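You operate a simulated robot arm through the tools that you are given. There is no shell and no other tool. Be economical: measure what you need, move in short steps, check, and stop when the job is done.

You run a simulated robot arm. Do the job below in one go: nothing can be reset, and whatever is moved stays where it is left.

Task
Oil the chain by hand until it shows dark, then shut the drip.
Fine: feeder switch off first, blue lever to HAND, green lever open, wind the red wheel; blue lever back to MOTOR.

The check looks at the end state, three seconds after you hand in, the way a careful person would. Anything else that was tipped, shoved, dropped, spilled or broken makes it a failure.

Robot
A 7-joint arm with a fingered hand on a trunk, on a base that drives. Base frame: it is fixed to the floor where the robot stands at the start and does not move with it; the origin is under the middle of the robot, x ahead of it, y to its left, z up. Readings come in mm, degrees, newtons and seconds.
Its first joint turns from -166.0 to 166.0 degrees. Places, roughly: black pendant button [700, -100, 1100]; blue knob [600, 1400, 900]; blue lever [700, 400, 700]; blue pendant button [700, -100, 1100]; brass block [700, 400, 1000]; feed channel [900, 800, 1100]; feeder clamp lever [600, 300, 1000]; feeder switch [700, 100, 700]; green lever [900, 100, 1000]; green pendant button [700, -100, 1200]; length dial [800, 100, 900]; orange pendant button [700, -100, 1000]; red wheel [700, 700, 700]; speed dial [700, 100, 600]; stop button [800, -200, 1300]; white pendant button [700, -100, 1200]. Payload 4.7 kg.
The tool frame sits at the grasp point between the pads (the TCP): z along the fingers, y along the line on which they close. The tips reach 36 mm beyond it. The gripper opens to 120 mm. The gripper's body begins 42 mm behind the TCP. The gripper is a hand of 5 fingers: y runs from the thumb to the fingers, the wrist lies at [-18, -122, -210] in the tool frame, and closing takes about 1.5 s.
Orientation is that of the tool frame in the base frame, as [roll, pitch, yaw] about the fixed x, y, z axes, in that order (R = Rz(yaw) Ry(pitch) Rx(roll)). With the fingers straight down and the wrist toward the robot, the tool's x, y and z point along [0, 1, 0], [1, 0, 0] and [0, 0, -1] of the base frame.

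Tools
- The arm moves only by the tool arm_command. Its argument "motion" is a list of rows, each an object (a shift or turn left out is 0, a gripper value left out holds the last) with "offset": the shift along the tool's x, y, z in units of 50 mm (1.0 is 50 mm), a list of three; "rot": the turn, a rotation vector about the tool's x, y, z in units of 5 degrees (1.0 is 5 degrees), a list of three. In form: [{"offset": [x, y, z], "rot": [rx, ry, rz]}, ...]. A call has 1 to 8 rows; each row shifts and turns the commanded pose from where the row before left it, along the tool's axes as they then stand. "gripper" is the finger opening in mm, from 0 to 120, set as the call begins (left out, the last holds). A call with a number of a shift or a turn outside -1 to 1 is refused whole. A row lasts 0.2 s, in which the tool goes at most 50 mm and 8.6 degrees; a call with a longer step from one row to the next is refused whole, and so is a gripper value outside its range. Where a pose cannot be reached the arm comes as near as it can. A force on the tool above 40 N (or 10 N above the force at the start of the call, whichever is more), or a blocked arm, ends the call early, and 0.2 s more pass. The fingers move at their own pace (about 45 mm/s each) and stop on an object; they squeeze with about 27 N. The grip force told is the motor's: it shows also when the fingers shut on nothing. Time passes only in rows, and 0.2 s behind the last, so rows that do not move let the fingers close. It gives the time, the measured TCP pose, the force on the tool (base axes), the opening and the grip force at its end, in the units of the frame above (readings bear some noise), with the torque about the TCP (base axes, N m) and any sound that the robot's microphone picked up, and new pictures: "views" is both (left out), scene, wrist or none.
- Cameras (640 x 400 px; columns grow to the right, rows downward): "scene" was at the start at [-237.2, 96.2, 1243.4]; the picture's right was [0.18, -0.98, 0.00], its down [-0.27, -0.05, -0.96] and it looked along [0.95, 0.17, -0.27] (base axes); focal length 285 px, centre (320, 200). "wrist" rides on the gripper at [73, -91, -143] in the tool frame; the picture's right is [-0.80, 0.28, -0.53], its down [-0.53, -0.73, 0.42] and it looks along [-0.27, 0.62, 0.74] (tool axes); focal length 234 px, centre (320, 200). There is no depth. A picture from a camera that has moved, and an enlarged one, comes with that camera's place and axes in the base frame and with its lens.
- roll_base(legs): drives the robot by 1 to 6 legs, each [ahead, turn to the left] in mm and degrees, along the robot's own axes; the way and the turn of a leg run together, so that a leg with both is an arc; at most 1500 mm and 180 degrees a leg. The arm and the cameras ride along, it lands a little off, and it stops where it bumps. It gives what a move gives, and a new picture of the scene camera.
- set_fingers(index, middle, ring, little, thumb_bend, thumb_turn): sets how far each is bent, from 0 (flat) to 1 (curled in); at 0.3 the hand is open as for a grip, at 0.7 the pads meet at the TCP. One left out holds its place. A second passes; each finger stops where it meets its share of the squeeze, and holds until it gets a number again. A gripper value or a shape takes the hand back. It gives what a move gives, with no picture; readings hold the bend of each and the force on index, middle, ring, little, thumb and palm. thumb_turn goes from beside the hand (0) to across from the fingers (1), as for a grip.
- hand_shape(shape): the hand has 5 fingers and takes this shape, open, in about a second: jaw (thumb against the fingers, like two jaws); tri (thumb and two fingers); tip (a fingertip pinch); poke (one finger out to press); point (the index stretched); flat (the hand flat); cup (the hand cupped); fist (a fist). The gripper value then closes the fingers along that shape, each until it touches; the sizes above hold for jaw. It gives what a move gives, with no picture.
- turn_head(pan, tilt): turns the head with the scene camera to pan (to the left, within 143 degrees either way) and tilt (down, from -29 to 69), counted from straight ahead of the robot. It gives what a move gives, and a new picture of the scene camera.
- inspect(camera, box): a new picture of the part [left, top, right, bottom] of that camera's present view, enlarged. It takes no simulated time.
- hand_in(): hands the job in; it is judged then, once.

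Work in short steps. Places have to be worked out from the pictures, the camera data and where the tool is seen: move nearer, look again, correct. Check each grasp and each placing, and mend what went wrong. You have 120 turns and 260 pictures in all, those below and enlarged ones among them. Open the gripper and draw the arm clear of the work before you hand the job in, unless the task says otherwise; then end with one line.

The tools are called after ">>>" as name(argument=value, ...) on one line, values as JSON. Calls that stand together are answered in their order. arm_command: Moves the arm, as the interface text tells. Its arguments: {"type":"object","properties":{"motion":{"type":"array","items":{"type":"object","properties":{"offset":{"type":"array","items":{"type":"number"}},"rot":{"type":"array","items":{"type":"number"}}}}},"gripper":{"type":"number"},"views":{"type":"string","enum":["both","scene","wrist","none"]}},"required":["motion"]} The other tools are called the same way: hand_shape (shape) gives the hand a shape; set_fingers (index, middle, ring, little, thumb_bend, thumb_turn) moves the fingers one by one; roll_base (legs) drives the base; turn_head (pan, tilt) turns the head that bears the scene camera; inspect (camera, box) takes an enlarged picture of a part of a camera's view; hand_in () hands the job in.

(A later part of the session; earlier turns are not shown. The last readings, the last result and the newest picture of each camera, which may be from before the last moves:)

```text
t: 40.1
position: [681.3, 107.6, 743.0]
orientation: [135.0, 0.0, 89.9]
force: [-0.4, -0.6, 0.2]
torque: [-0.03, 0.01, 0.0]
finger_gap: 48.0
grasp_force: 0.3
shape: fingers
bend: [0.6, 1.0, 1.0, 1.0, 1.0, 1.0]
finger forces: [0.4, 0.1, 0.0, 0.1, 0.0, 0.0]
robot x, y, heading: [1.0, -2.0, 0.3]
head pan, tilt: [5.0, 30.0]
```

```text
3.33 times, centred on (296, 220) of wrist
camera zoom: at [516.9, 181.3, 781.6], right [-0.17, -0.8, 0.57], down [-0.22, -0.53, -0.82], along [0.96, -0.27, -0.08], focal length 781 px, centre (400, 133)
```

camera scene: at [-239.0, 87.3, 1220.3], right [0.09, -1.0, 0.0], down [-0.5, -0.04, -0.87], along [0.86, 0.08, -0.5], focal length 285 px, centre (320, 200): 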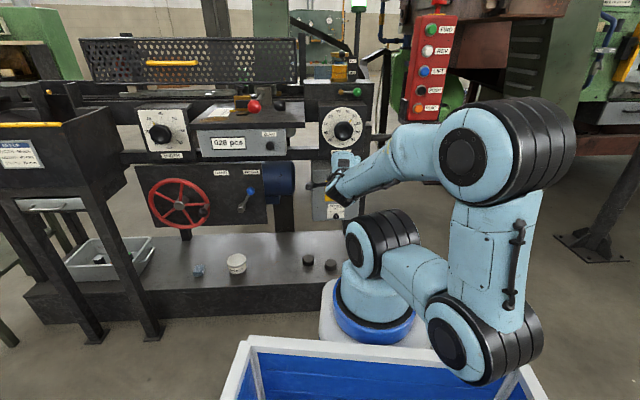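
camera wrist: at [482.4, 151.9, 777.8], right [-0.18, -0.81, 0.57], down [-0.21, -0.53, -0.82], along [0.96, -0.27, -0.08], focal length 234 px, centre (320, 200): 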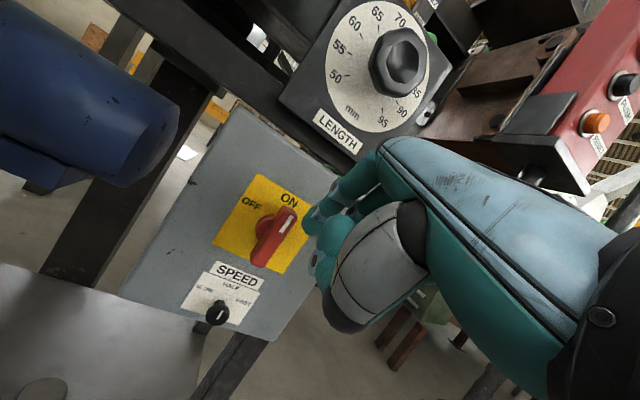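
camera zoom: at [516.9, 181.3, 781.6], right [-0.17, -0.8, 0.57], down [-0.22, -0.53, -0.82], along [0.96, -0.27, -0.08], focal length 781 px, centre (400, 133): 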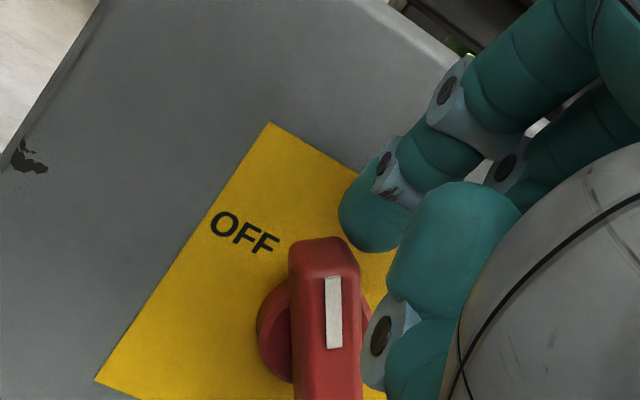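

The bar turned roughly 30° toward OFF. I continue left and down.

>>> arm_command(motion=[{"offset": [0.16, -0.1, 0.1]}, {"offset": [0.16, -0.14, 0.14]}, {"offset": [0, 0, 0]}], views="none")

>>> inspect(camera="wrist", box=[200, 160, 392, 280])

```text
t: 40.9
position: [683.4, 123.1, 726.3]
orientation: [135.2, 0.1, 89.7]
force: [-0.7, 0.8, -0.2]
torque: [0.0, 0.0, -0.03]
finger_gap: 48.4
grasp_force: 0.1
shape: fingers
bend: [0.6, 1.0, 1.0, 1.0, 1.0, 1.0]
finger forces: [0.0, 0.0, 0.0, 0.0, 0.0, 0.1]
robot x, y, heading: [0.9, -1.3, -0.0]
head pan, tilt: [5.0, 30.0]
```

```text
3.33 times, centred on (296, 220) of wrist
camera zoom: at [517.2, 197.1, 764.8], right [-0.17, -0.8, 0.57], down [-0.22, -0.53, -0.82], along [0.96, -0.27, -0.08], focal length 781 px, centre (400, 133)
```

zoom: 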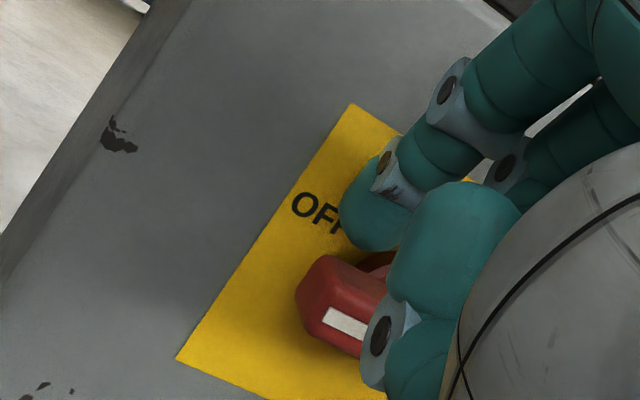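

The bar snapped to horizontal. I withdraw the finger straight back and look.

>>> arm_command(motion=[{"offset": [0, 0.1, -0.1]}, {"offset": [0, -0.6, -0.6]}, {"offset": [-0.3, -0.5, -0.5]}, {"offset": [-0.6, 0, 0]}], views="none")

>>> inspect(camera="wrist", box=[160, 160, 352, 280])

```text
t: 42.1
position: [622.8, 87.1, 762.5]
orientation: [132.3, -1.5, 89.6]
force: [1.0, 0.4, -1.1]
torque: [0.03, 0.0, 0.02]
finger_gap: 48.2
grasp_force: 0.1
shape: fingers
bend: [0.6, 1.0, 1.0, 1.0, 1.0, 1.0]
finger forces: [0.1, 0.0, 0.1, 0.1, 0.1, 0.0]
robot x, y, heading: [0.2, -3.9, -0.0]
head pan, tilt: [5.0, 30.0]
stopped in row 4: the arm was blocked; the commanded pose is now the measured one
```

```text
3.33 times, centred on (256, 220) of wrist
camera zoom: at [456.0, 160.7, 794.2], right [-0.2, -0.82, 0.54], down [-0.18, -0.51, -0.84], along [0.96, -0.27, -0.04], focal length 781 px, centre (533, 133)
```

zoom: 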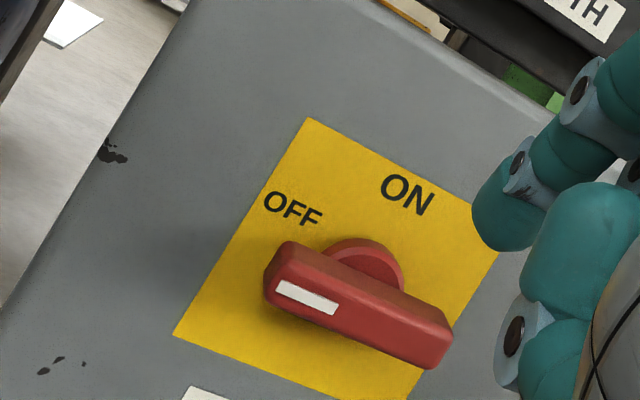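

Switch is OFF. Next the blue lever; I move left in front of the panel and look.

>>> arm_command(motion=[{"offset": [0.9, 0, 0]}, {"offset": [0.9, 0, 0]}, {"offset": [0.9, 0, 0]}, {"offset": [0.9, 0, 0]}, {"offset": [0.9, 0, 0]}, {"offset": [0.8, 0, 0]}], views="both")

```text
t: 43.5
position: [625.1, 353.3, 767.8]
orientation: [132.4, -1.5, 89.7]
force: [1.2, 0.6, -0.7]
torque: [-0.03, -0.04, -0.02]
finger_gap: 48.0
grasp_force: 0.1
shape: fingers
bend: [0.6, 1.0, 1.0, 1.0, 1.0, 1.0]
finger forces: [0.0, 0.0, 0.0, 0.0, 0.0, 0.1]
robot x, y, heading: [3.6, -0.2, -0.0]
head pan, tilt: [5.0, 30.0]
camera scene: at [-238.9, 87.3, 1220.3], right [0.09, -1.0, 0.0], down [-0.5, -0.04, -0.87], along [0.86, 0.08, -0.5], focal length 285 px, centre (320, 200)
camera wrist: at [456.7, 426.6, 800.1], right [-0.2, -0.82, 0.54], down [-0.18, -0.51, -0.84], along [0.96, -0.27, -0.05], focal length 234 px, centre (320, 200)
```

scene: 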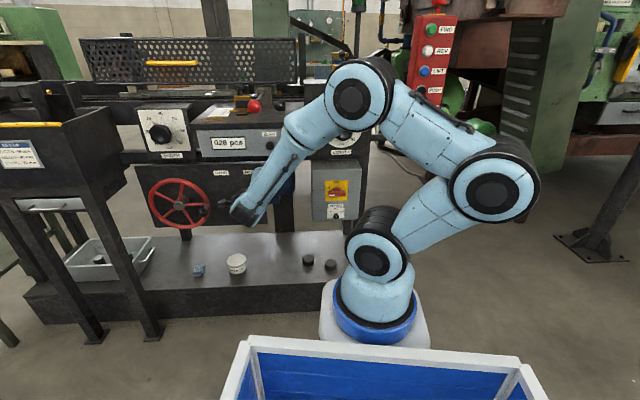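
wrist: 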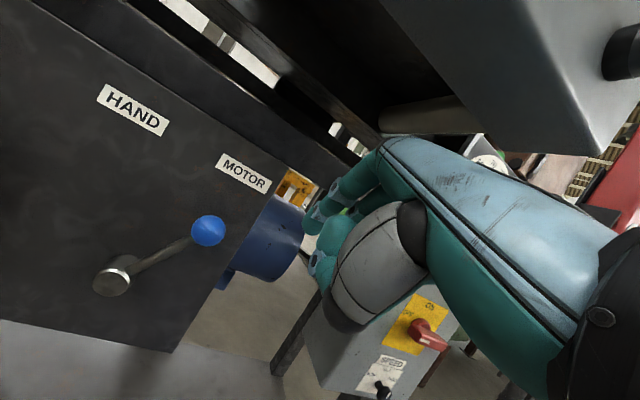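

Knob at about (699,439,704), pivot near (710,490,608). I descend to the right of the knob, then advance.

>>> arm_command(motion=[{"offset": [0.3, -0.45, 0.45]}, {"offset": [0.4, -0.45, 0.45]}, {"offset": [0, 0.3, 0.3]}, {"offset": [0, 0.25, 0.25]}, {"offset": [0, 0, 0]}], views="wrist")

```text
t: 44.7
position: [665.9, 388.3, 707.0]
orientation: [132.3, -1.5, 89.7]
force: [-1.0, 0.0, -0.4]
torque: [0.03, -0.04, -0.02]
finger_gap: 47.9
grasp_force: 0.1
shape: fingers
bend: [0.6, 1.0, 1.0, 1.0, 1.0, 1.0]
finger forces: [0.0, 0.0, 0.1, 0.1, 0.0, 0.1]
robot x, y, heading: [-2.0, -1.4, 0.1]
head pan, tilt: [5.0, 30.0]
camera wrist: at [498.2, 462.0, 738.6], right [-0.2, -0.82, 0.54], down [-0.18, -0.51, -0.84], along [0.96, -0.27, -0.05], focal length 234 px, centre (320, 200)
```

wrist: 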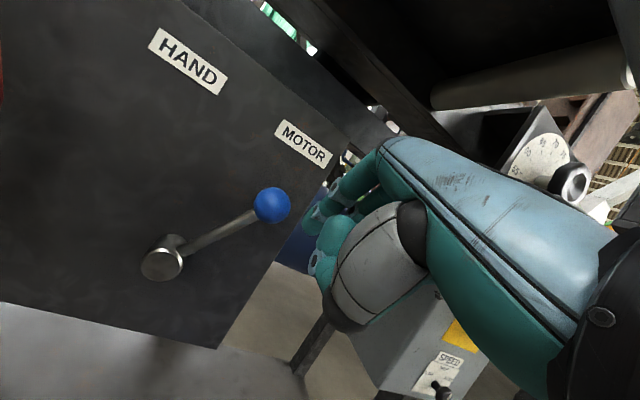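

Knob confirmed at (699,439,703), fingertip right of it. I push left in small rows toward HAND.

>>> arm_command(motion=[{"offset": [0.4, 0, 0]}, {"offset": [0.4, 0.05, -0.05]}, {"offset": [0.4, 0.05, -0.05]}, {"offset": [0.4, 0, 0]}, {"offset": [0.4, -0.05, 0.05]}, {"offset": [0.2, 0, 0]}, {"offset": [0, 0, 0]}], views="wrist")

```text
t: 46.3
position: [667.1, 499.0, 713.8]
orientation: [132.4, -1.5, 89.8]
force: [0.0, -0.1, 0.4]
torque: [-0.02, 0.04, -0.04]
finger_gap: 47.8
grasp_force: 0.1
shape: fingers
bend: [0.6, 1.0, 1.0, 1.0, 1.0, 1.0]
finger forces: [0.0, 0.0, 0.0, 0.0, 0.0, 0.1]
robot x, y, heading: [-0.9, 2.2, 0.0]
head pan, tilt: [5.0, 30.0]
camera wrist: at [498.5, 571.6, 745.4], right [-0.2, -0.82, 0.54], down [-0.18, -0.51, -0.84], along [0.96, -0.27, -0.05], focal length 234 px, centre (320, 200)
```

wrist: 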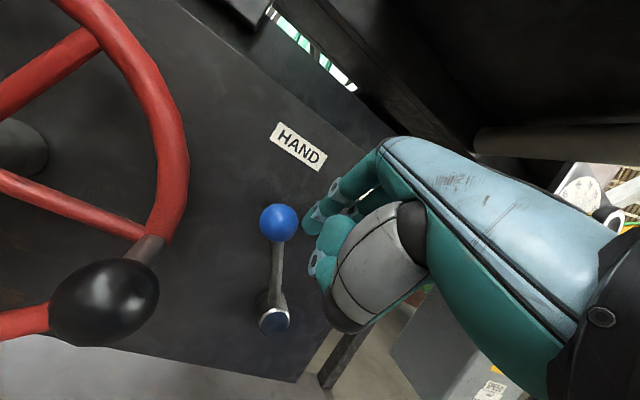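

Knob now at y≈535, snapped to HAND (no contact force). I withdraw, return right, and rise to look at the green lever.

>>> arm_command(motion=[{"offset": [-0.2, -0.5, -0.5]}, {"offset": [-0.5, -0.2, -0.2]}, {"offset": [-0.9, 0, 0]}, {"offset": [-0.9, 0, 0]}, {"offset": [-0.9, 0, 0]}, {"offset": [-0.9, 0, 0]}, {"offset": [-0.9, 0, 0]}, {"offset": [-0.9, 0, 0]}], views="none")

>>> arm_command(motion=[{"offset": [-0.6, 0.5, -0.4]}, {"offset": [-0.6, 0.5, -0.4]}, {"offset": [-0.6, 0.6, -0.6]}, {"offset": [0, 0.6, -0.6]}, {"offset": [0, 0.6, -0.6]}, {"offset": [0, 0.6, -0.6]}, {"offset": [0, 0.6, -0.4]}], views="both")

```text
t: 48.1
position: [616.3, 192.6, 702.6]
orientation: [132.3, -1.6, 89.8]
force: [0.2, -0.7, 0.2]
torque: [0.02, 0.01, 0.01]
finger_gap: 48.3
grasp_force: 0.1
shape: fingers
bend: [0.6, 1.0, 1.0, 1.0, 1.0, 1.0]
finger forces: [0.0, 0.1, 0.0, 0.1, 0.0, 0.0]
robot x, y, heading: [2.2, -2.9, 0.0]
head pan, tilt: [5.0, 30.0]
```

```text
refused: row 3 steps farther than a row can; nothing moved
```

Row too long; I redo it with slightly smaller steps.

>>> arm_command(motion=[{"offset": [-0.6, 0.5, -0.4]}, {"offset": [-0.6, 0.5, -0.4]}, {"offset": [-0.5, 0.55, -0.5]}, {"offset": [0, 0.6, -0.6]}, {"offset": [0, 0.6, -0.6]}, {"offset": [0, 0.6, -0.6]}, {"offset": [0, 0.6, -0.5]}, {"offset": [0, 0.6, -0.5]}], views="both")

```text
t: 49.9
position: [616.8, 101.2, 1008.0]
orientation: [132.4, -1.4, 89.8]
force: [0.6, -0.3, -0.2]
torque: [0.01, 0.02, 0.0]
finger_gap: 48.3
grasp_force: 0.0
shape: fingers
bend: [0.6, 1.0, 1.0, 1.0, 1.0, 1.0]
finger forces: [0.0, 0.0, 0.0, 0.1, 0.0, 0.1]
robot x, y, heading: [2.2, 0.3, -0.3]
head pan, tilt: [5.0, 30.0]
camera scene: at [-238.8, 87.2, 1220.3], right [0.09, -1.0, 0.0], down [-0.5, -0.04, -0.87], along [0.86, 0.08, -0.5], focal length 285 px, centre (320, 200)
camera wrist: at [449.4, 173.9, 1039.5], right [-0.2, -0.82, 0.54], down [-0.18, -0.51, -0.84], along [0.96, -0.27, -0.05], focal length 234 px, centre (320, 200)
```

scene: 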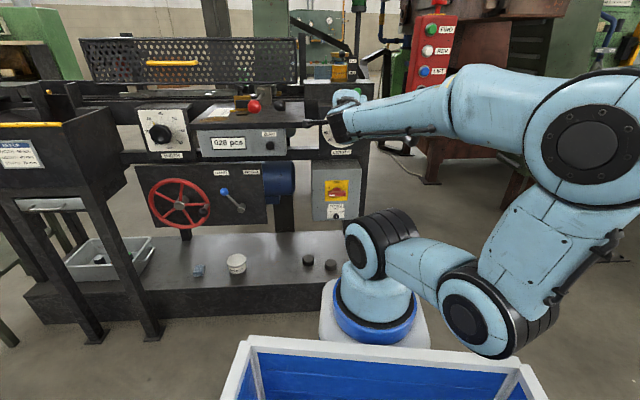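
wrist: 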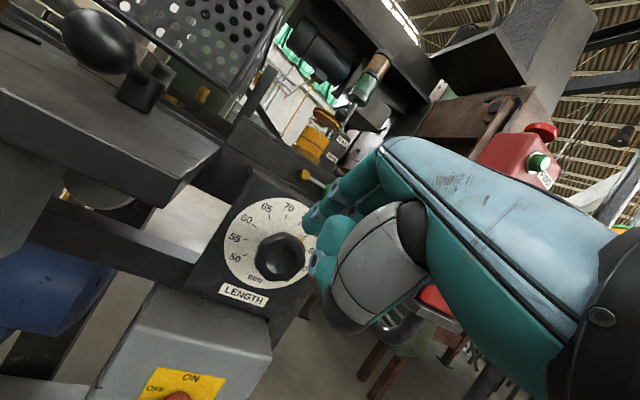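

Green lever: hub near (840,104,1045), ball near (835,46,1046), pointing right. I move a bit up and forward to see its scale and stops.

>>> arm_command(motion=[{"offset": [-0.1, 0.7, 0]}, {"offset": [-0.1, 0.7, 0]}, {"offset": [0, 0.6, 0]}], views="wrist")

>>> inspect(camera="wrist", box=[200, 130, 392, 250])

>>> inspect(camera="scene", box=[300, 50, 396, 110])

```text
t: 50.7
position: [684.2, 88.5, 1082.2]
orientation: [132.4, -1.5, 89.8]
force: [-0.1, -0.8, -0.2]
torque: [0.03, 0.03, -0.03]
finger_gap: 48.3
grasp_force: 0.1
shape: fingers
bend: [0.6, 1.0, 1.0, 1.0, 1.0, 1.0]
finger forces: [0.1, 0.0, 0.1, 0.1, 0.0, 0.0]
robot x, y, heading: [-3.7, -0.9, 0.2]
head pan, tilt: [5.0, 30.0]
camera wrist: at [516.9, 162.4, 1113.6], right [-0.2, -0.82, 0.54], down [-0.18, -0.51, -0.84], along [0.96, -0.27, -0.05], focal length 234 px, centre (320, 200)
```

wrist: 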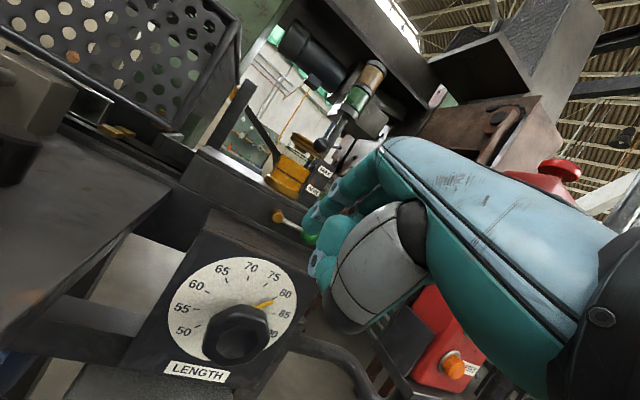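

```text
3.33 times, centred on (296, 190) of wrist
camera zoom: at [516.9, 162.4, 1113.6], right [-0.2, -0.82, 0.54], down [-0.18, -0.51, -0.84], along [0.96, -0.27, -0.05], focal length 781 px, centre (400, 233)
```

zoom: 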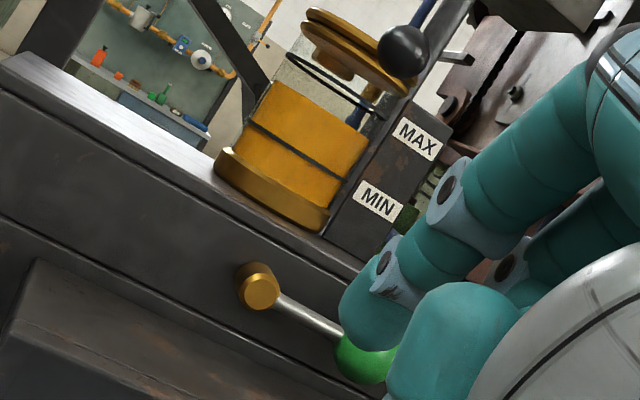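

```text
6.67 times, centred on (348, 80) of scene
camera zoom: at [-238.9, 87.2, 1220.3], right [0.09, -1.0, 0.0], down [-0.5, -0.04, -0.87], along [0.86, 0.08, -0.5], focal length 1903 px, centre (133, 1000)
```

zoom: 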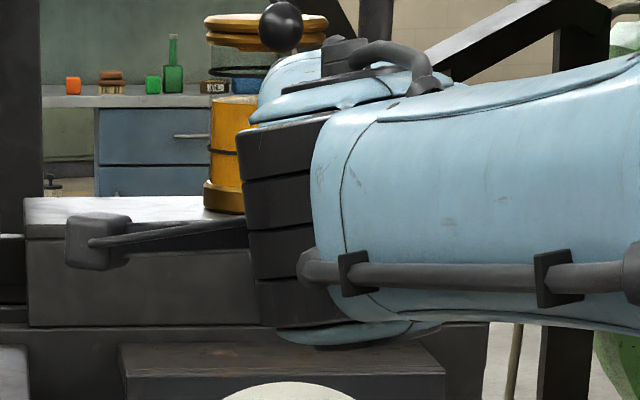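

The lever (hub (840,109,1045), ball (835,54,1047)) sits close above the dial box, so it must open upward. I stretch the index more to reach under the stem and check its tip.

>>> set_fingers(index=0.25)

>>> arm_command(motion=[{"offset": [0, 0, 0]}], views="wrist")

>>> inspect(camera="wrist", box=[200, 110, 424, 250])

```text
t: 51.7
position: [684.2, 90.2, 1081.7]
orientation: [132.5, -1.5, 89.7]
force: [-0.2, -0.2, 0.5]
torque: [0.0, -0.03, -0.03]
finger_gap: 79.4
grasp_force: 0.0
shape: fingers
bend: [0.25, 1.0, 1.0, 1.0, 1.0, 1.0]
finger forces: [0.0, 0.0, 0.0, 0.0, 0.1, 0.0]
robot x, y, heading: [-1.4, -0.5, -0.1]
head pan, tilt: [5.0, 30.0]
```

```text
t: 52.1
position: [685.0, 89.5, 1080.5]
orientation: [132.4, -1.5, 89.8]
force: [-0.2, -0.5, 0.4]
torque: [0.0, 0.02, -0.02]
finger_gap: 79.5
grasp_force: 0.2
shape: fingers
bend: [0.25, 1.0, 1.0, 1.0, 1.0, 1.0]
finger forces: [0.0, 0.0, 0.0, 0.0, 0.1, 0.0]
robot x, y, heading: [-0.9, -2.5, -0.0]
head pan, tilt: [5.0, 30.0]
camera wrist: at [516.7, 162.5, 1113.5], right [-0.2, -0.82, 0.54], down [-0.18, -0.51, -0.84], along [0.96, -0.27, -0.05], focal length 234 px, centre (320, 200)
```

wrist: 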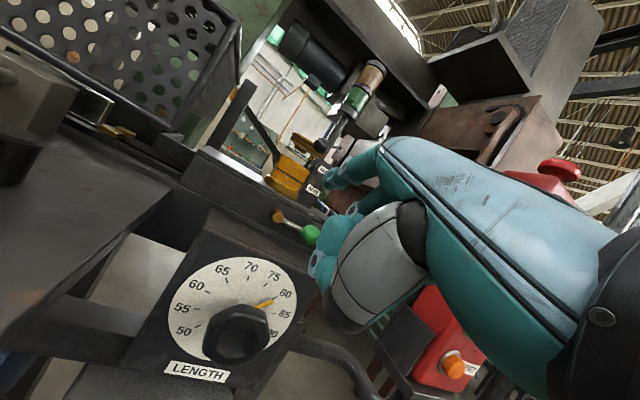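

```text
2.86 times, centred on (312, 180) of wrist
camera zoom: at [516.7, 162.5, 1113.5], right [-0.2, -0.82, 0.54], down [-0.18, -0.51, -0.84], along [0.96, -0.27, -0.05], focal length 669 px, centre (343, 257)
```

zoom: 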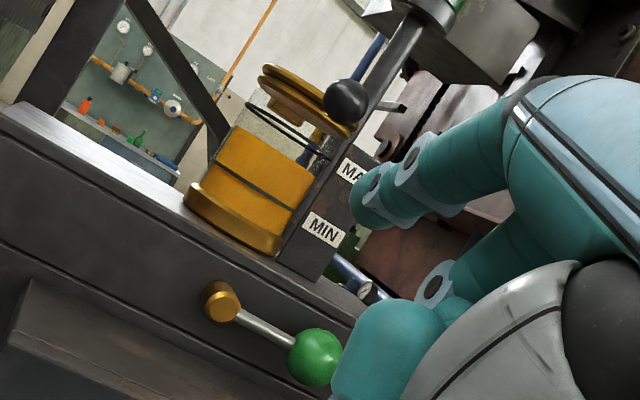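

Index tip is now about (+84,+5,+39) from the TCP. I lower it to just under stem height at y≈78, still in front, and look.

>>> arm_command(motion=[{"offset": [-0.17, -0.65, 0.6]}, {"offset": [-0.17, -0.65, 0.6]}, {"offset": [0, 0.3, 0.3]}, {"offset": [0, 0.1, 0.1]}], views="none")

>>> inspect(camera="wrist", box=[200, 90, 456, 250])

```text
t: 53.1
position: [712.9, 74.1, 992.9]
orientation: [132.3, -1.5, 89.7]
force: [0.0, 0.5, -0.7]
torque: [0.01, 0.02, 0.03]
finger_gap: 79.6
grasp_force: 0.0
shape: fingers
bend: [0.25, 1.0, 1.0, 1.0, 1.0, 1.0]
finger forces: [0.1, 0.0, 0.0, 0.0, 0.1, 0.0]
robot x, y, heading: [0.5, -2.9, -0.0]
head pan, tilt: [5.0, 30.0]
```

```text
2.50 times, centred on (328, 170) of wrist
camera zoom: at [545.3, 147.3, 1025.2], right [-0.2, -0.82, 0.54], down [-0.18, -0.51, -0.84], along [0.96, -0.27, -0.05], focal length 585 px, centre (300, 275)
```

zoom: 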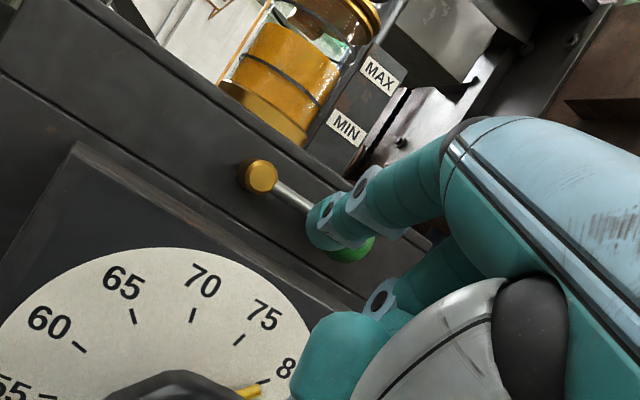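

Tip is just below the stem in height. I lower 4 mm, advance 42 mm under the stem in small steps.

>>> arm_command(motion=[{"offset": [0, -0.06, 0.055]}, {"offset": [0, 0.19, 0.21]}, {"offset": [0, 0.19, 0.21]}, {"offset": [0, 0.19, 0.21]}, {"offset": [0, 0, 0]}], views="none")

>>> inspect(camera="wrist", box=[200, 90, 456, 250])

```text
t: 54.3
position: [756.1, 75.5, 989.4]
orientation: [132.5, -1.5, 89.8]
force: [-0.2, -1.1, -0.1]
torque: [0.01, 0.0, 0.0]
finger_gap: 79.7
grasp_force: 0.0
shape: fingers
bend: [0.25, 1.0, 1.0, 1.0, 1.0, 1.0]
finger forces: [0.0, 0.1, 0.0, 0.1, 0.0, 0.0]
robot x, y, heading: [-0.8, -0.3, 0.1]
head pan, tilt: [5.0, 30.0]
```

```text
2.50 times, centred on (328, 170) of wrist
camera zoom: at [587.7, 147.7, 1021.4], right [-0.2, -0.82, 0.54], down [-0.18, -0.51, -0.84], along [0.96, -0.27, -0.05], focal length 585 px, centre (300, 275)
```

zoom: 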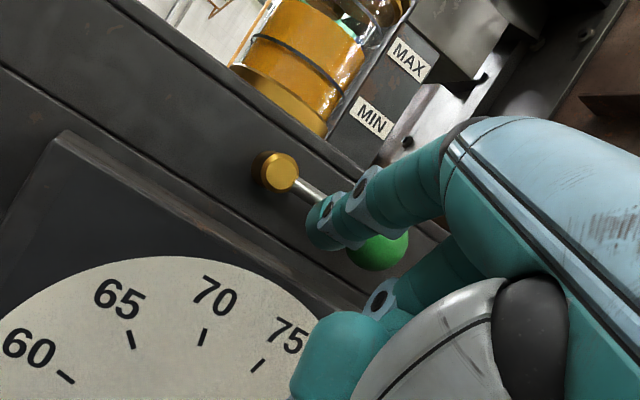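

Finger is under the stem. I raise it in small steps along the arc.

>>> arm_command(motion=[{"offset": [-0.04, 0.15, -0.135]}, {"offset": [0, 0.17, -0.155]}, {"offset": [0.03, 0.12, -0.11]}, {"offset": [0, 0, 0]}], views="none")

>>> inspect(camera="wrist", box=[200, 90, 456, 250])

```text
t: 55.3
position: [756.0, 72.5, 1018.9]
orientation: [132.4, -1.6, 89.9]
force: [0.0, 1.1, 0.5]
torque: [-0.03, 0.0, 0.01]
finger_gap: 79.5
grasp_force: 0.1
shape: fingers
bend: [0.25, 1.0, 1.0, 1.0, 1.0, 1.0]
finger forces: [0.1, 0.1, 0.0, 0.0, 0.0, 0.0]
robot x, y, heading: [-4.1, 3.5, 0.1]
head pan, tilt: [5.0, 30.0]
```

```text
2.50 times, centred on (328, 170) of wrist
camera zoom: at [588.0, 146.1, 1050.7], right [-0.2, -0.82, 0.54], down [-0.18, -0.51, -0.84], along [0.96, -0.27, -0.05], focal length 585 px, centre (300, 275)
```

zoom: 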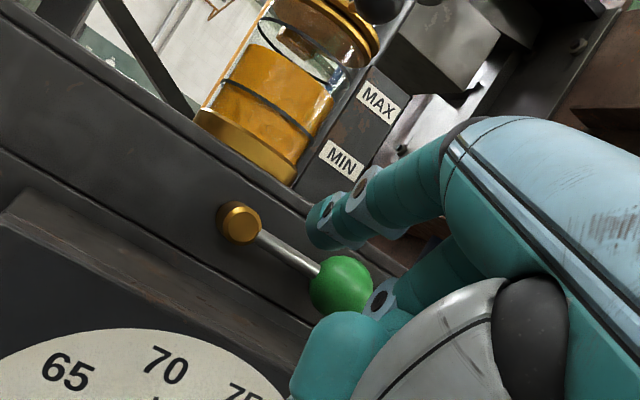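

The finger passed in front of the stem: the lever lies deeper, ball at about (854,51,1043). I go down again and advance ~18 mm further.

>>> arm_command(motion=[{"offset": [0.03, -0.22, 0.2]}, {"offset": [0.03, -0.22, 0.2]}, {"offset": [0, 0.12, 0.135]}, {"offset": [0, 0.13, 0.145]}, {"offset": [0, 0, 0]}], views="none")

>>> inspect(camera="wrist", box=[200, 90, 456, 250])

```text
t: 56.5
position: [774.4, 75.6, 988.2]
orientation: [132.4, -1.5, 89.8]
force: [0.6, 0.3, -1.0]
torque: [-0.01, 0.0, 0.01]
finger_gap: 79.8
grasp_force: 0.0
shape: fingers
bend: [0.25, 1.0, 1.0, 1.0, 1.0, 1.0]
finger forces: [0.0, 0.0, 0.0, 0.0, 0.0, 0.0]
robot x, y, heading: [0.5, -1.0, -0.1]
head pan, tilt: [5.0, 30.0]
```

```text
2.50 times, centred on (328, 170) of wrist
camera zoom: at [607.0, 149.5, 1020.1], right [-0.2, -0.82, 0.54], down [-0.18, -0.51, -0.84], along [0.96, -0.27, -0.05], focal length 585 px, centre (300, 275)
```

zoom: 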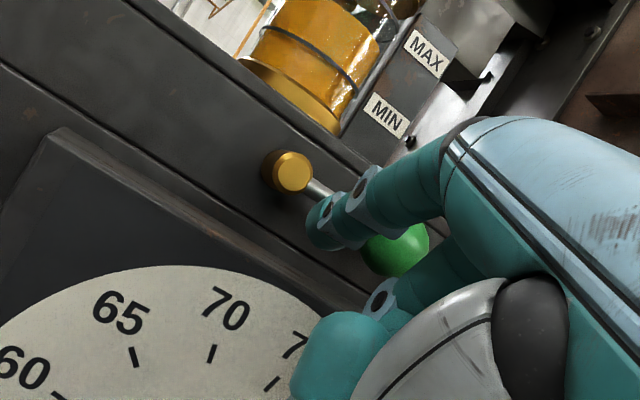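

No contact yet; 8 mm further in, then raise.

>>> arm_command(motion=[{"offset": [0, 0.11, 0.12]}, {"offset": [-0.02, 0.15, -0.135]}, {"offset": [0, 0.15, -0.135]}, {"offset": [0.04, 0.12, -0.11]}, {"offset": [0, 0, 0]}], views="none")

>>> inspect(camera="wrist", box=[200, 90, 456, 250])

```text
t: 57.7
position: [782.7, 75.9, 1017.4]
orientation: [132.5, -1.5, 89.8]
force: [-2.0, -1.1, -1.0]
torque: [0.07, 0.03, -0.05]
finger_gap: 77.9
grasp_force: 0.5
shape: fingers
bend: [0.26, 1.0, 1.0, 1.0, 1.0, 1.0]
finger forces: [1.7, 0.0, 0.1, 0.1, 0.1, 0.0]
robot x, y, heading: [1.9, -2.8, 0.1]
head pan, tilt: [5.0, 30.0]
```

```text
2.50 times, centred on (328, 170) of wrist
camera zoom: at [615.0, 149.1, 1048.7], right [-0.2, -0.82, 0.54], down [-0.18, -0.51, -0.84], along [0.96, -0.27, -0.05], focal length 585 px, centre (300, 275)
```

zoom: 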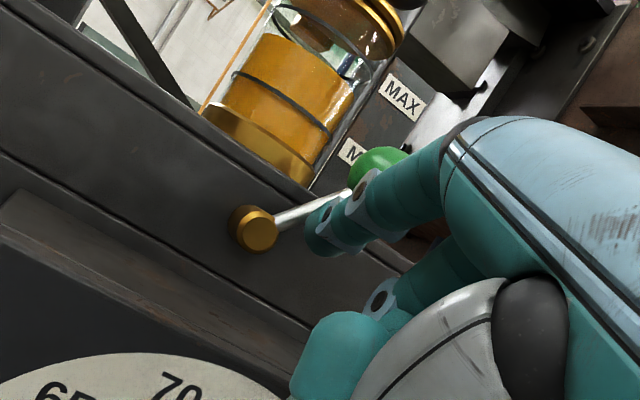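

The lever is rising, about 55° now. I continue up and left.

>>> arm_command(motion=[{"offset": [0.1, 0.1, -0.09]}, {"offset": [0.15, 0.1, -0.09]}, {"offset": [0.15, 0.03, -0.03]}, {"offset": [0, 0, 0]}], views="none")

>>> inspect(camera="wrist", box=[200, 90, 456, 250])

```text
t: 58.7
position: [782.9, 94.6, 1032.7]
orientation: [132.4, -1.5, 89.6]
force: [-0.5, -6.6, -1.4]
torque: [0.27, 0.11, -0.48]
finger_gap: 78.3
grasp_force: 3.4
shape: fingers
bend: [0.26, 1.0, 1.0, 1.0, 1.0, 1.0]
finger forces: [6.6, 0.0, 0.0, 0.1, 0.1, 0.1]
robot x, y, heading: [-1.1, -3.7, -0.1]
head pan, tilt: [5.0, 30.0]
```

```text
2.50 times, centred on (328, 170) of wrist
camera zoom: at [615.2, 168.2, 1065.4], right [-0.2, -0.82, 0.54], down [-0.18, -0.51, -0.84], along [0.96, -0.27, -0.05], focal length 585 px, centre (300, 275)
```

zoom: 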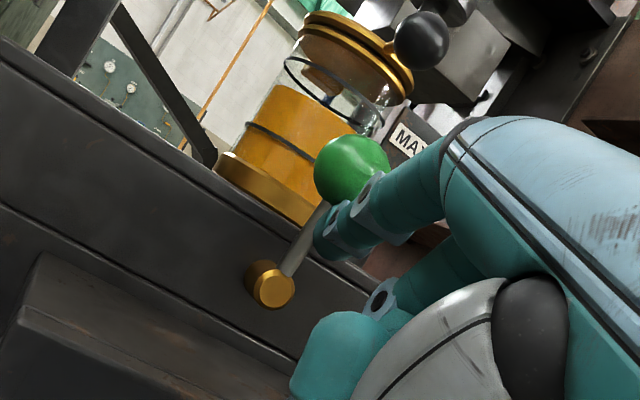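

The lever is upright against a stop (6.6 N): open. I back off to the right, retreat, and view the scene.

>>> arm_command(motion=[{"offset": [-0.5, 0, 0]}, {"offset": [-0.1, -0.6, -0.65]}, {"offset": [0, -0.6, -0.65]}, {"offset": [0, -0.5, -0.55]}], views="scene")

>>> turn_head(pan=20, tilt=18)

>>> inspect(camera="scene", box=[180, 80, 404, 220])

```text
t: 59.7
position: [656.0, 67.1, 1031.8]
orientation: [132.5, -1.4, 89.7]
force: [-0.2, 0.7, -1.1]
torque: [0.04, -0.03, -0.01]
finger_gap: 79.5
grasp_force: 0.2
shape: fingers
bend: [0.25, 1.0, 1.0, 1.0, 1.0, 1.0]
finger forces: [0.0, 0.0, 0.0, 0.0, 0.1, 0.0]
robot x, y, heading: [2.1, 2.0, 0.1]
head pan, tilt: [5.0, 30.0]
camera scene: at [-238.7, 87.2, 1220.3], right [0.09, -1.0, 0.0], down [-0.5, -0.04, -0.87], along [0.86, 0.08, -0.5], focal length 285 px, centre (320, 200)
```

scene: 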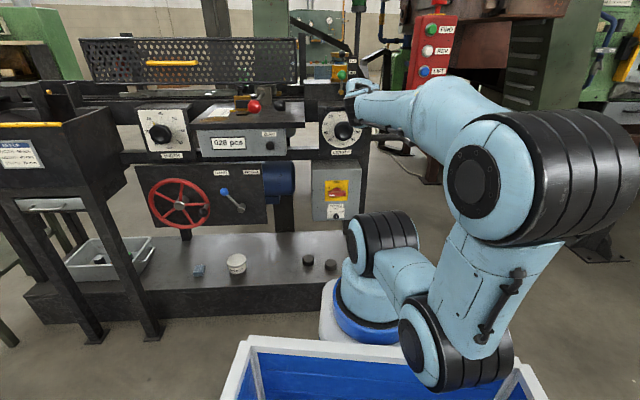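

```text
t: 60.5
position: [656.3, 66.0, 1031.7]
orientation: [132.3, -1.5, 89.7]
force: [-0.6, -0.6, -0.8]
torque: [0.01, 0.0, -0.02]
finger_gap: 79.7
grasp_force: 0.1
shape: fingers
bend: [0.25, 1.0, 1.0, 1.0, 1.0, 1.0]
finger forces: [0.0, 0.1, 0.0, 0.1, 0.0, 0.1]
robot x, y, heading: [0.5, -3.0, -0.0]
head pan, tilt: [20.0, 18.0]
camera scene: at [-241.3, 111.1, 1239.6], right [0.34, -0.94, 0.0], down [-0.29, -0.11, -0.95], along [0.89, 0.32, -0.31], focal length 285 px, centre (320, 200)
```

scene: 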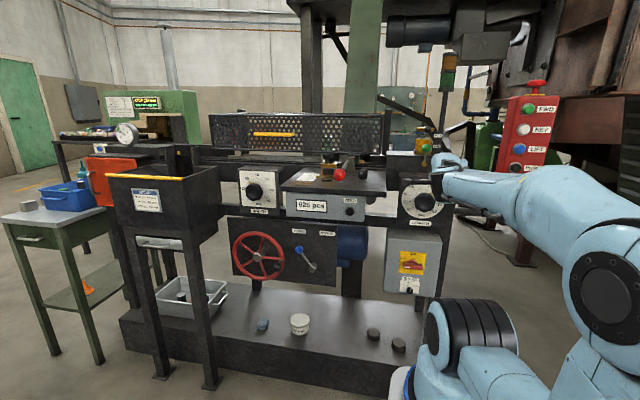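

```text
2.86 times, centred on (292, 150) of scene
camera zoom: at [-241.3, 111.1, 1239.6], right [0.34, -0.94, 0.0], down [-0.29, -0.11, -0.95], along [0.89, 0.32, -0.31], focal length 815 px, centre (400, 343)
```

zoom: 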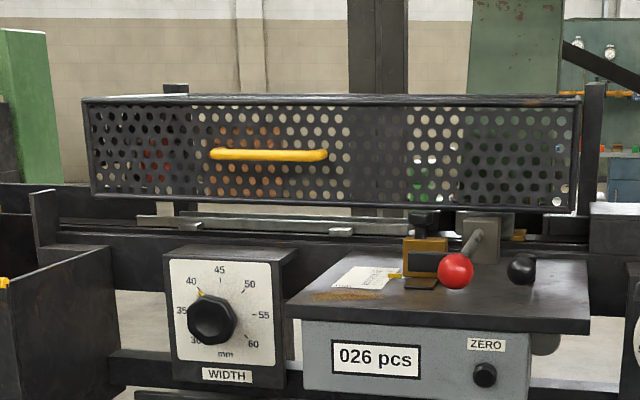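

Green is upright and blue at HAND. Now I look at the red wheel closely.

>>> inspect(camera="scene", box=[212, 215, 340, 295])

>>> inspect(camera="scene", box=[370, 120, 466, 180])

```text
5.00 times, centred on (276, 255) of scene
camera zoom: at [-241.3, 111.1, 1239.6], right [0.34, -0.94, 0.0], down [-0.29, -0.11, -0.95], along [0.89, 0.32, -0.31], focal length 1427 px, centre (540, -75)
```

zoom: 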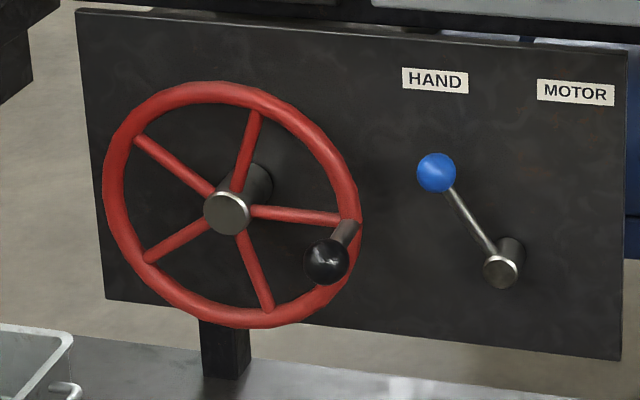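

```text
6.67 times, centred on (418, 150) of scene
camera zoom: at [-241.3, 111.1, 1239.6], right [0.34, -0.94, 0.0], down [-0.29, -0.11, -0.95], along [0.89, 0.32, -0.31], focal length 1903 px, centre (-333, 533)
```

zoom: 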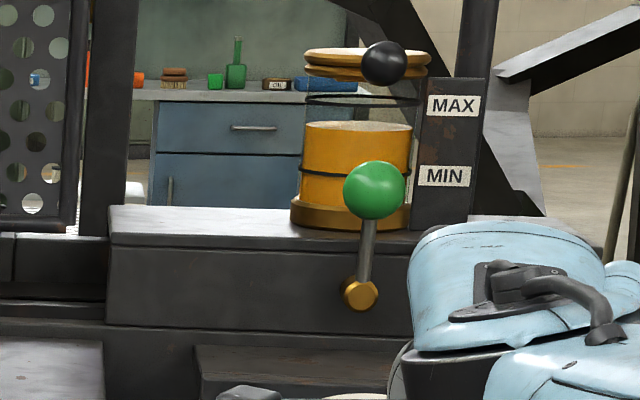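

Wheel knob is near (607,593,652) with hub about (690,718,629), far for the arm, so I'll move the base nearer. First I raise and draw in the arm.

>>> arm_command(motion=[{"offset": [0, 0, -0.87]}, {"offset": [0, 0, -0.87]}, {"offset": [0, 0, -0.87]}, {"offset": [0, 0.05, -0.87]}, {"offset": [0, 0.05, -0.87]}, {"offset": [0, 0.1, -0.8]}], views="none")

>>> roll_base(legs=[[0, 25]])

```text
t: 62.1
position: [477.8, -42.3, 1212.9]
orientation: [132.3, -1.6, 63.9]
force: [0.5, -0.4, 0.0]
torque: [0.0, 0.02, 0.0]
finger_gap: 79.5
grasp_force: 0.0
shape: fingers
bend: [0.25, 1.0, 1.0, 1.0, 1.0, 1.0]
finger forces: [0.0, 0.0, 0.1, 0.0, 0.1, 0.0]
robot x, y, heading: [1.5, -0.1, 0.1]
head pan, tilt: [20.0, 18.0]
stopped in row 6: the arm was blocked; the commanded pose is now the measured one
```

```text
t: 63.7
position: [450.5, 163.0, 1213.7]
orientation: [132.4, -1.5, 88.6]
force: [-0.2, 0.3, 0.0]
torque: [0.01, -0.01, -0.02]
finger_gap: 79.9
grasp_force: 0.0
shape: fingers
bend: [0.25, 1.0, 1.0, 1.0, 1.0, 1.0]
finger forces: [0.0, 0.0, 0.0, 0.0, 0.0, 0.0]
robot x, y, heading: [-0.4, 0.5, 24.8]
head pan, tilt: [20.0, 18.0]
camera scene: at [-265.8, -0.9, 1239.6], right [0.7, -0.71, 0.0], down [-0.22, -0.22, -0.95], along [0.67, 0.67, -0.31], focal length 285 px, centre (320, 200)
```

scene: 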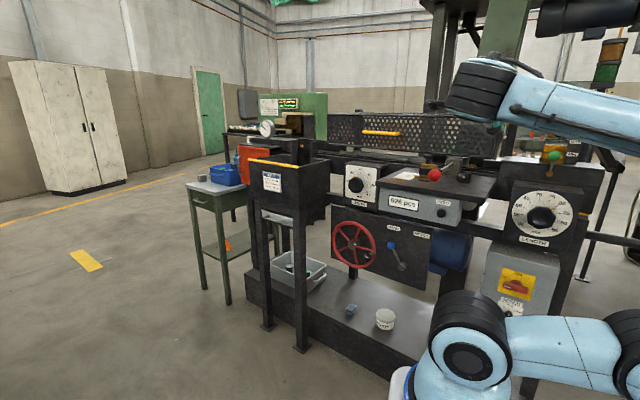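

Rotation went fine. I turn another 25° and go ahead 250 mm toward the wheel.

>>> roll_base(legs=[[0, 25], [250, 0]])

>>> turn_head(pan=-25, tilt=28)

```text
t: 66.8
position: [496.0, 532.5, 1212.9]
orientation: [132.3, -1.5, 113.9]
force: [0.0, 0.0, 0.1]
torque: [0.0, 0.0, 0.03]
finger_gap: 79.6
grasp_force: 0.0
shape: fingers
bend: [0.25, 1.0, 1.0, 1.0, 1.0, 1.0]
finger forces: [0.0, 0.1, 0.0, 0.0, 0.1, 0.0]
robot x, y, heading: [158.6, 188.9, 50.6]
head pan, tilt: [20.0, 18.0]
camera scene: at [-80.0, 76.5, 1239.6], right [0.94, -0.34, 0.0], down [-0.1, -0.29, -0.95], along [0.32, 0.9, -0.31], focal length 285 px, centre (320, 200)
```

scene: 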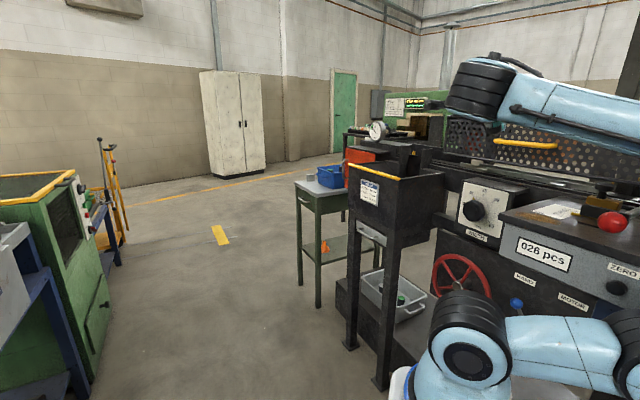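

```text
t: 68.0
position: [496.6, 532.6, 1213.2]
orientation: [132.3, -1.5, 114.0]
force: [-0.2, -0.4, 0.1]
torque: [0.0, 0.02, 0.01]
finger_gap: 79.5
grasp_force: 0.2
shape: fingers
bend: [0.25, 1.0, 1.0, 1.0, 1.0, 1.0]
finger forces: [0.1, 0.0, 0.0, 0.0, 0.0, 0.1]
robot x, y, heading: [160.2, 190.9, 50.5]
head pan, tilt: [-25.0, 28.0]
camera scene: at [-29.0, 27.7, 1223.5], right [0.43, -0.9, 0.0], down [-0.42, -0.2, -0.88], along [0.8, 0.38, -0.47], focal length 285 px, centre (320, 200)
```

scene: 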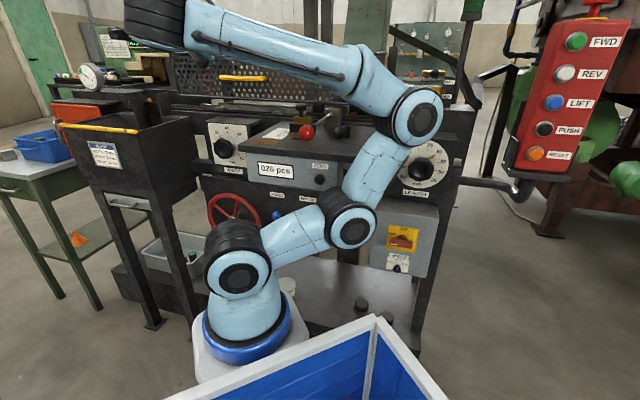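

The base is at (160,190), heading 50°. I set the jaw shape and turn the hand so thumb and fingers will close sideways on the crank knob.

>>> hand_shape(shape="jaw")

>>> arm_command(motion=[{"rot": [0, -0.71, -0.35]}, {"rot": [0, -0.71, -0.35]}, {"rot": [0, -0.71, -0.35]}, {"rot": [0, -0.71, -0.35]}, {"rot": [0, -0.71, -0.35]}, {"rot": [0, 0, -1]}, {"rot": [0, 0, -1]}, {"rot": [0, 0, -1]}], views="none")

>>> arm_command(motion=[{"rot": [0, 0, -1]}, {"rot": [0, 0, -1]}, {"rot": [0, 0, -1]}, {"rot": [0, 0, -1]}, {"rot": [0, 0, -1]}, {"rot": [0, 0, -1]}, {"rot": [0, 0, -1]}, {"rot": [0, 0, -1]}], views="both")

```text
t: 68.9
position: [498.0, 533.1, 1213.8]
orientation: [132.3, -1.6, 113.9]
force: [0.1, 0.4, -0.4]
torque: [-0.02, 0.03, -0.02]
finger_gap: 119.9
grasp_force: 0.0
shape: jaw
bend: [0.3, 0.3, 0.3, 0.3, 0.3, 0.98]
finger forces: [0.1, 0.0, 0.0, 0.0, 0.0, 0.1]
robot x, y, heading: [161.5, 189.1, 50.2]
head pan, tilt: [-25.0, 28.0]
```

```text
t: 70.7
position: [497.7, 532.1, 1212.2]
orientation: [135.6, 27.8, 117.7]
force: [0.2, 0.7, -0.6]
torque: [-0.02, -0.01, 0.0]
finger_gap: 120.1
grasp_force: 0.1
shape: jaw
bend: [0.3, 0.3, 0.3, 0.3, 0.3, 0.98]
finger forces: [0.0, 0.1, 0.0, 0.0, 0.1, 0.1]
robot x, y, heading: [157.8, 193.9, 50.3]
head pan, tilt: [-25.0, 28.0]
```

```text
t: 72.5
position: [493.7, 535.6, 1215.0]
orientation: [164.4, 49.2, 163.3]
force: [5.9, -5.1, 0.4]
torque: [0.31, 0.31, 0.25]
finger_gap: 119.7
grasp_force: 0.0
shape: jaw
bend: [0.3, 0.3, 0.3, 0.3, 0.3, 0.98]
finger forces: [0.0, 0.0, 0.0, 0.1, 0.1, 0.0]
robot x, y, heading: [161.3, 194.1, 50.3]
head pan, tilt: [-25.0, 28.0]
camera scene: at [-29.6, 27.9, 1223.4], right [0.43, -0.9, 0.0], down [-0.42, -0.2, -0.88], along [0.8, 0.38, -0.47], focal length 285 px, centre (320, 200)
camera wrist: at [328.9, 454.8, 1234.2], right [0.12, 0.1, 0.99], down [0.6, -0.8, 0.01], along [0.79, 0.59, -0.15], focal length 234 px, centre (320, 200)
```

scene: 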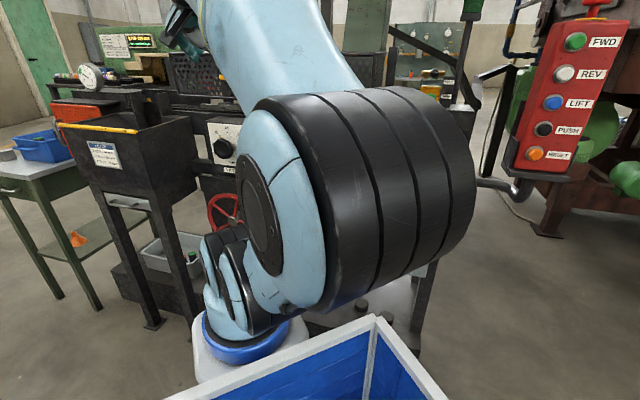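
wrist: 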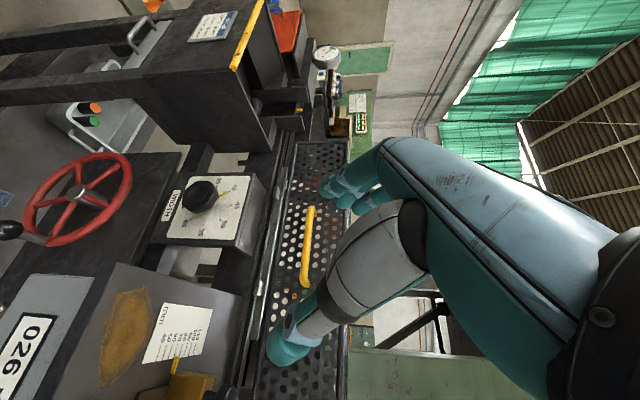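

The elbow swung near the mast; some contact force shows. I move outward-left and down, extending the arm to free it.

>>> arm_command(motion=[{"offset": [0.43, 0.62, 0.29]}, {"offset": [0.43, 0.62, 0.29]}, {"offset": [0.43, 0.62, 0.29]}, {"offset": [0.4, 0.3, 0.3], "rot": [0, 0, -1]}, {"offset": [0.4, 0.3, 0.3], "rot": [0, 0, -1]}], views="both")

```text
t: 73.7
position: [500.5, 674.7, 1108.7]
orientation: [176.3, 50.7, 177.5]
force: [0.1, 0.0, 0.4]
torque: [0.08, -0.01, 0.0]
finger_gap: 119.5
grasp_force: 0.1
shape: jaw
bend: [0.3, 0.3, 0.3, 0.3, 0.3, 0.98]
finger forces: [0.1, 0.1, 0.1, 0.0, 0.0, 0.0]
robot x, y, heading: [162.1, 193.8, 50.3]
head pan, tilt: [-25.0, 28.0]
camera scene: at [-29.1, 27.5, 1223.4], right [0.43, -0.9, 0.0], down [-0.42, -0.2, -0.88], along [0.8, 0.38, -0.47], focal length 285 px, centre (320, 200)
camera wrist: at [342.9, 581.9, 1139.8], right [0.1, 0.24, 0.97], down [0.67, -0.73, 0.11], along [0.74, 0.64, -0.23], focal length 234 px, centre (320, 200)
```

scene: 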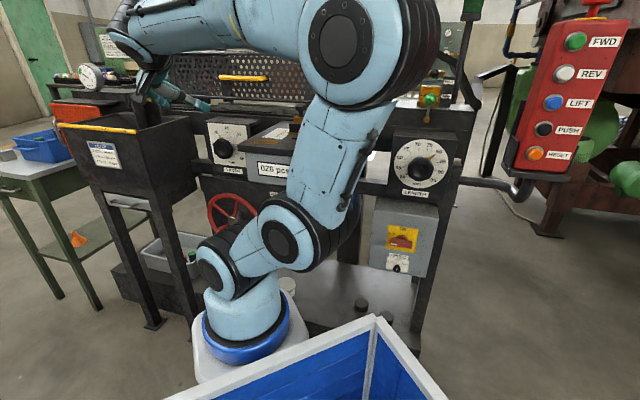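
wrist: 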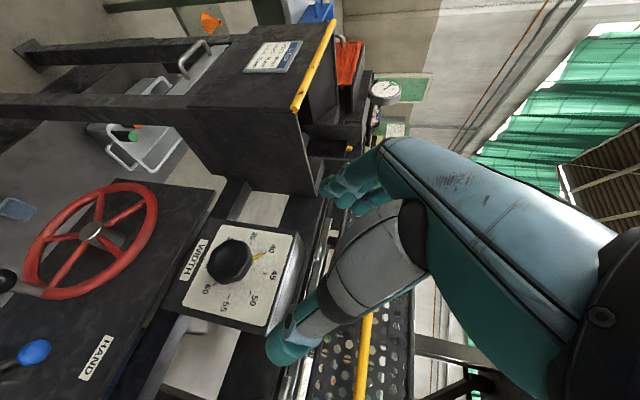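

Free again with the elbow up. I descend in front of the wheel to view the crank knob closely.

>>> arm_command(motion=[{"offset": [0.7, -0.135, 0.45]}, {"offset": [0.7, -0.135, 0.45]}, {"offset": [0.7, -0.135, 0.45]}, {"offset": [0.7, -0.135, 0.45]}, {"offset": [0.7, -0.135, 0.45]}, {"offset": [0.7, -0.135, 0.45]}, {"offset": [0.6, -0.135, 0.45]}], views="both")

```text
t: 75.3
position: [470.5, 639.8, 821.0]
orientation: [176.2, 50.7, 177.4]
force: [-0.1, 0.6, 0.1]
torque: [-0.03, 0.0, -0.01]
finger_gap: 120.2
grasp_force: 0.0
shape: jaw
bend: [0.3, 0.3, 0.3, 0.3, 0.3, 0.98]
finger forces: [0.1, 0.0, 0.0, 0.0, 0.0, 0.0]
robot x, y, heading: [158.9, 190.2, 50.4]
head pan, tilt: [-25.0, 28.0]
camera scene: at [-29.1, 27.6, 1223.5], right [0.43, -0.9, 0.0], down [-0.42, -0.2, -0.88], along [0.8, 0.38, -0.47], focal length 285 px, centre (320, 200)
camera wrist: at [313.5, 546.6, 852.4], right [0.1, 0.24, 0.97], down [0.67, -0.73, 0.11], along [0.74, 0.64, -0.23], focal length 234 px, centre (320, 200)
```

scene: 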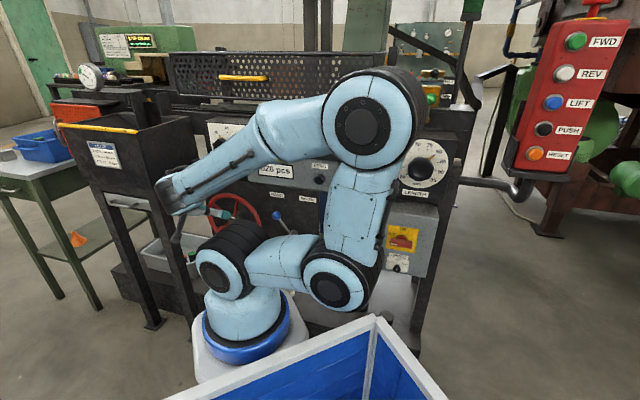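
wrist: 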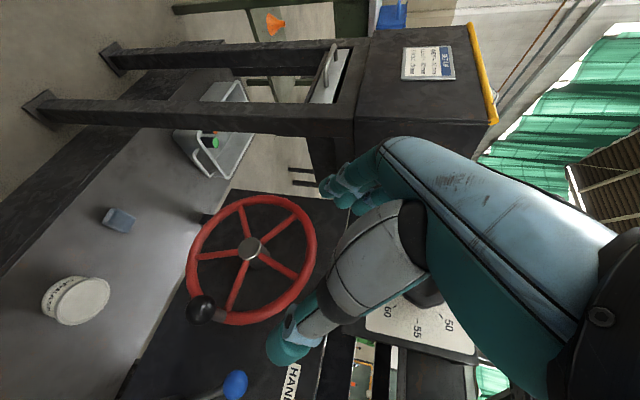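

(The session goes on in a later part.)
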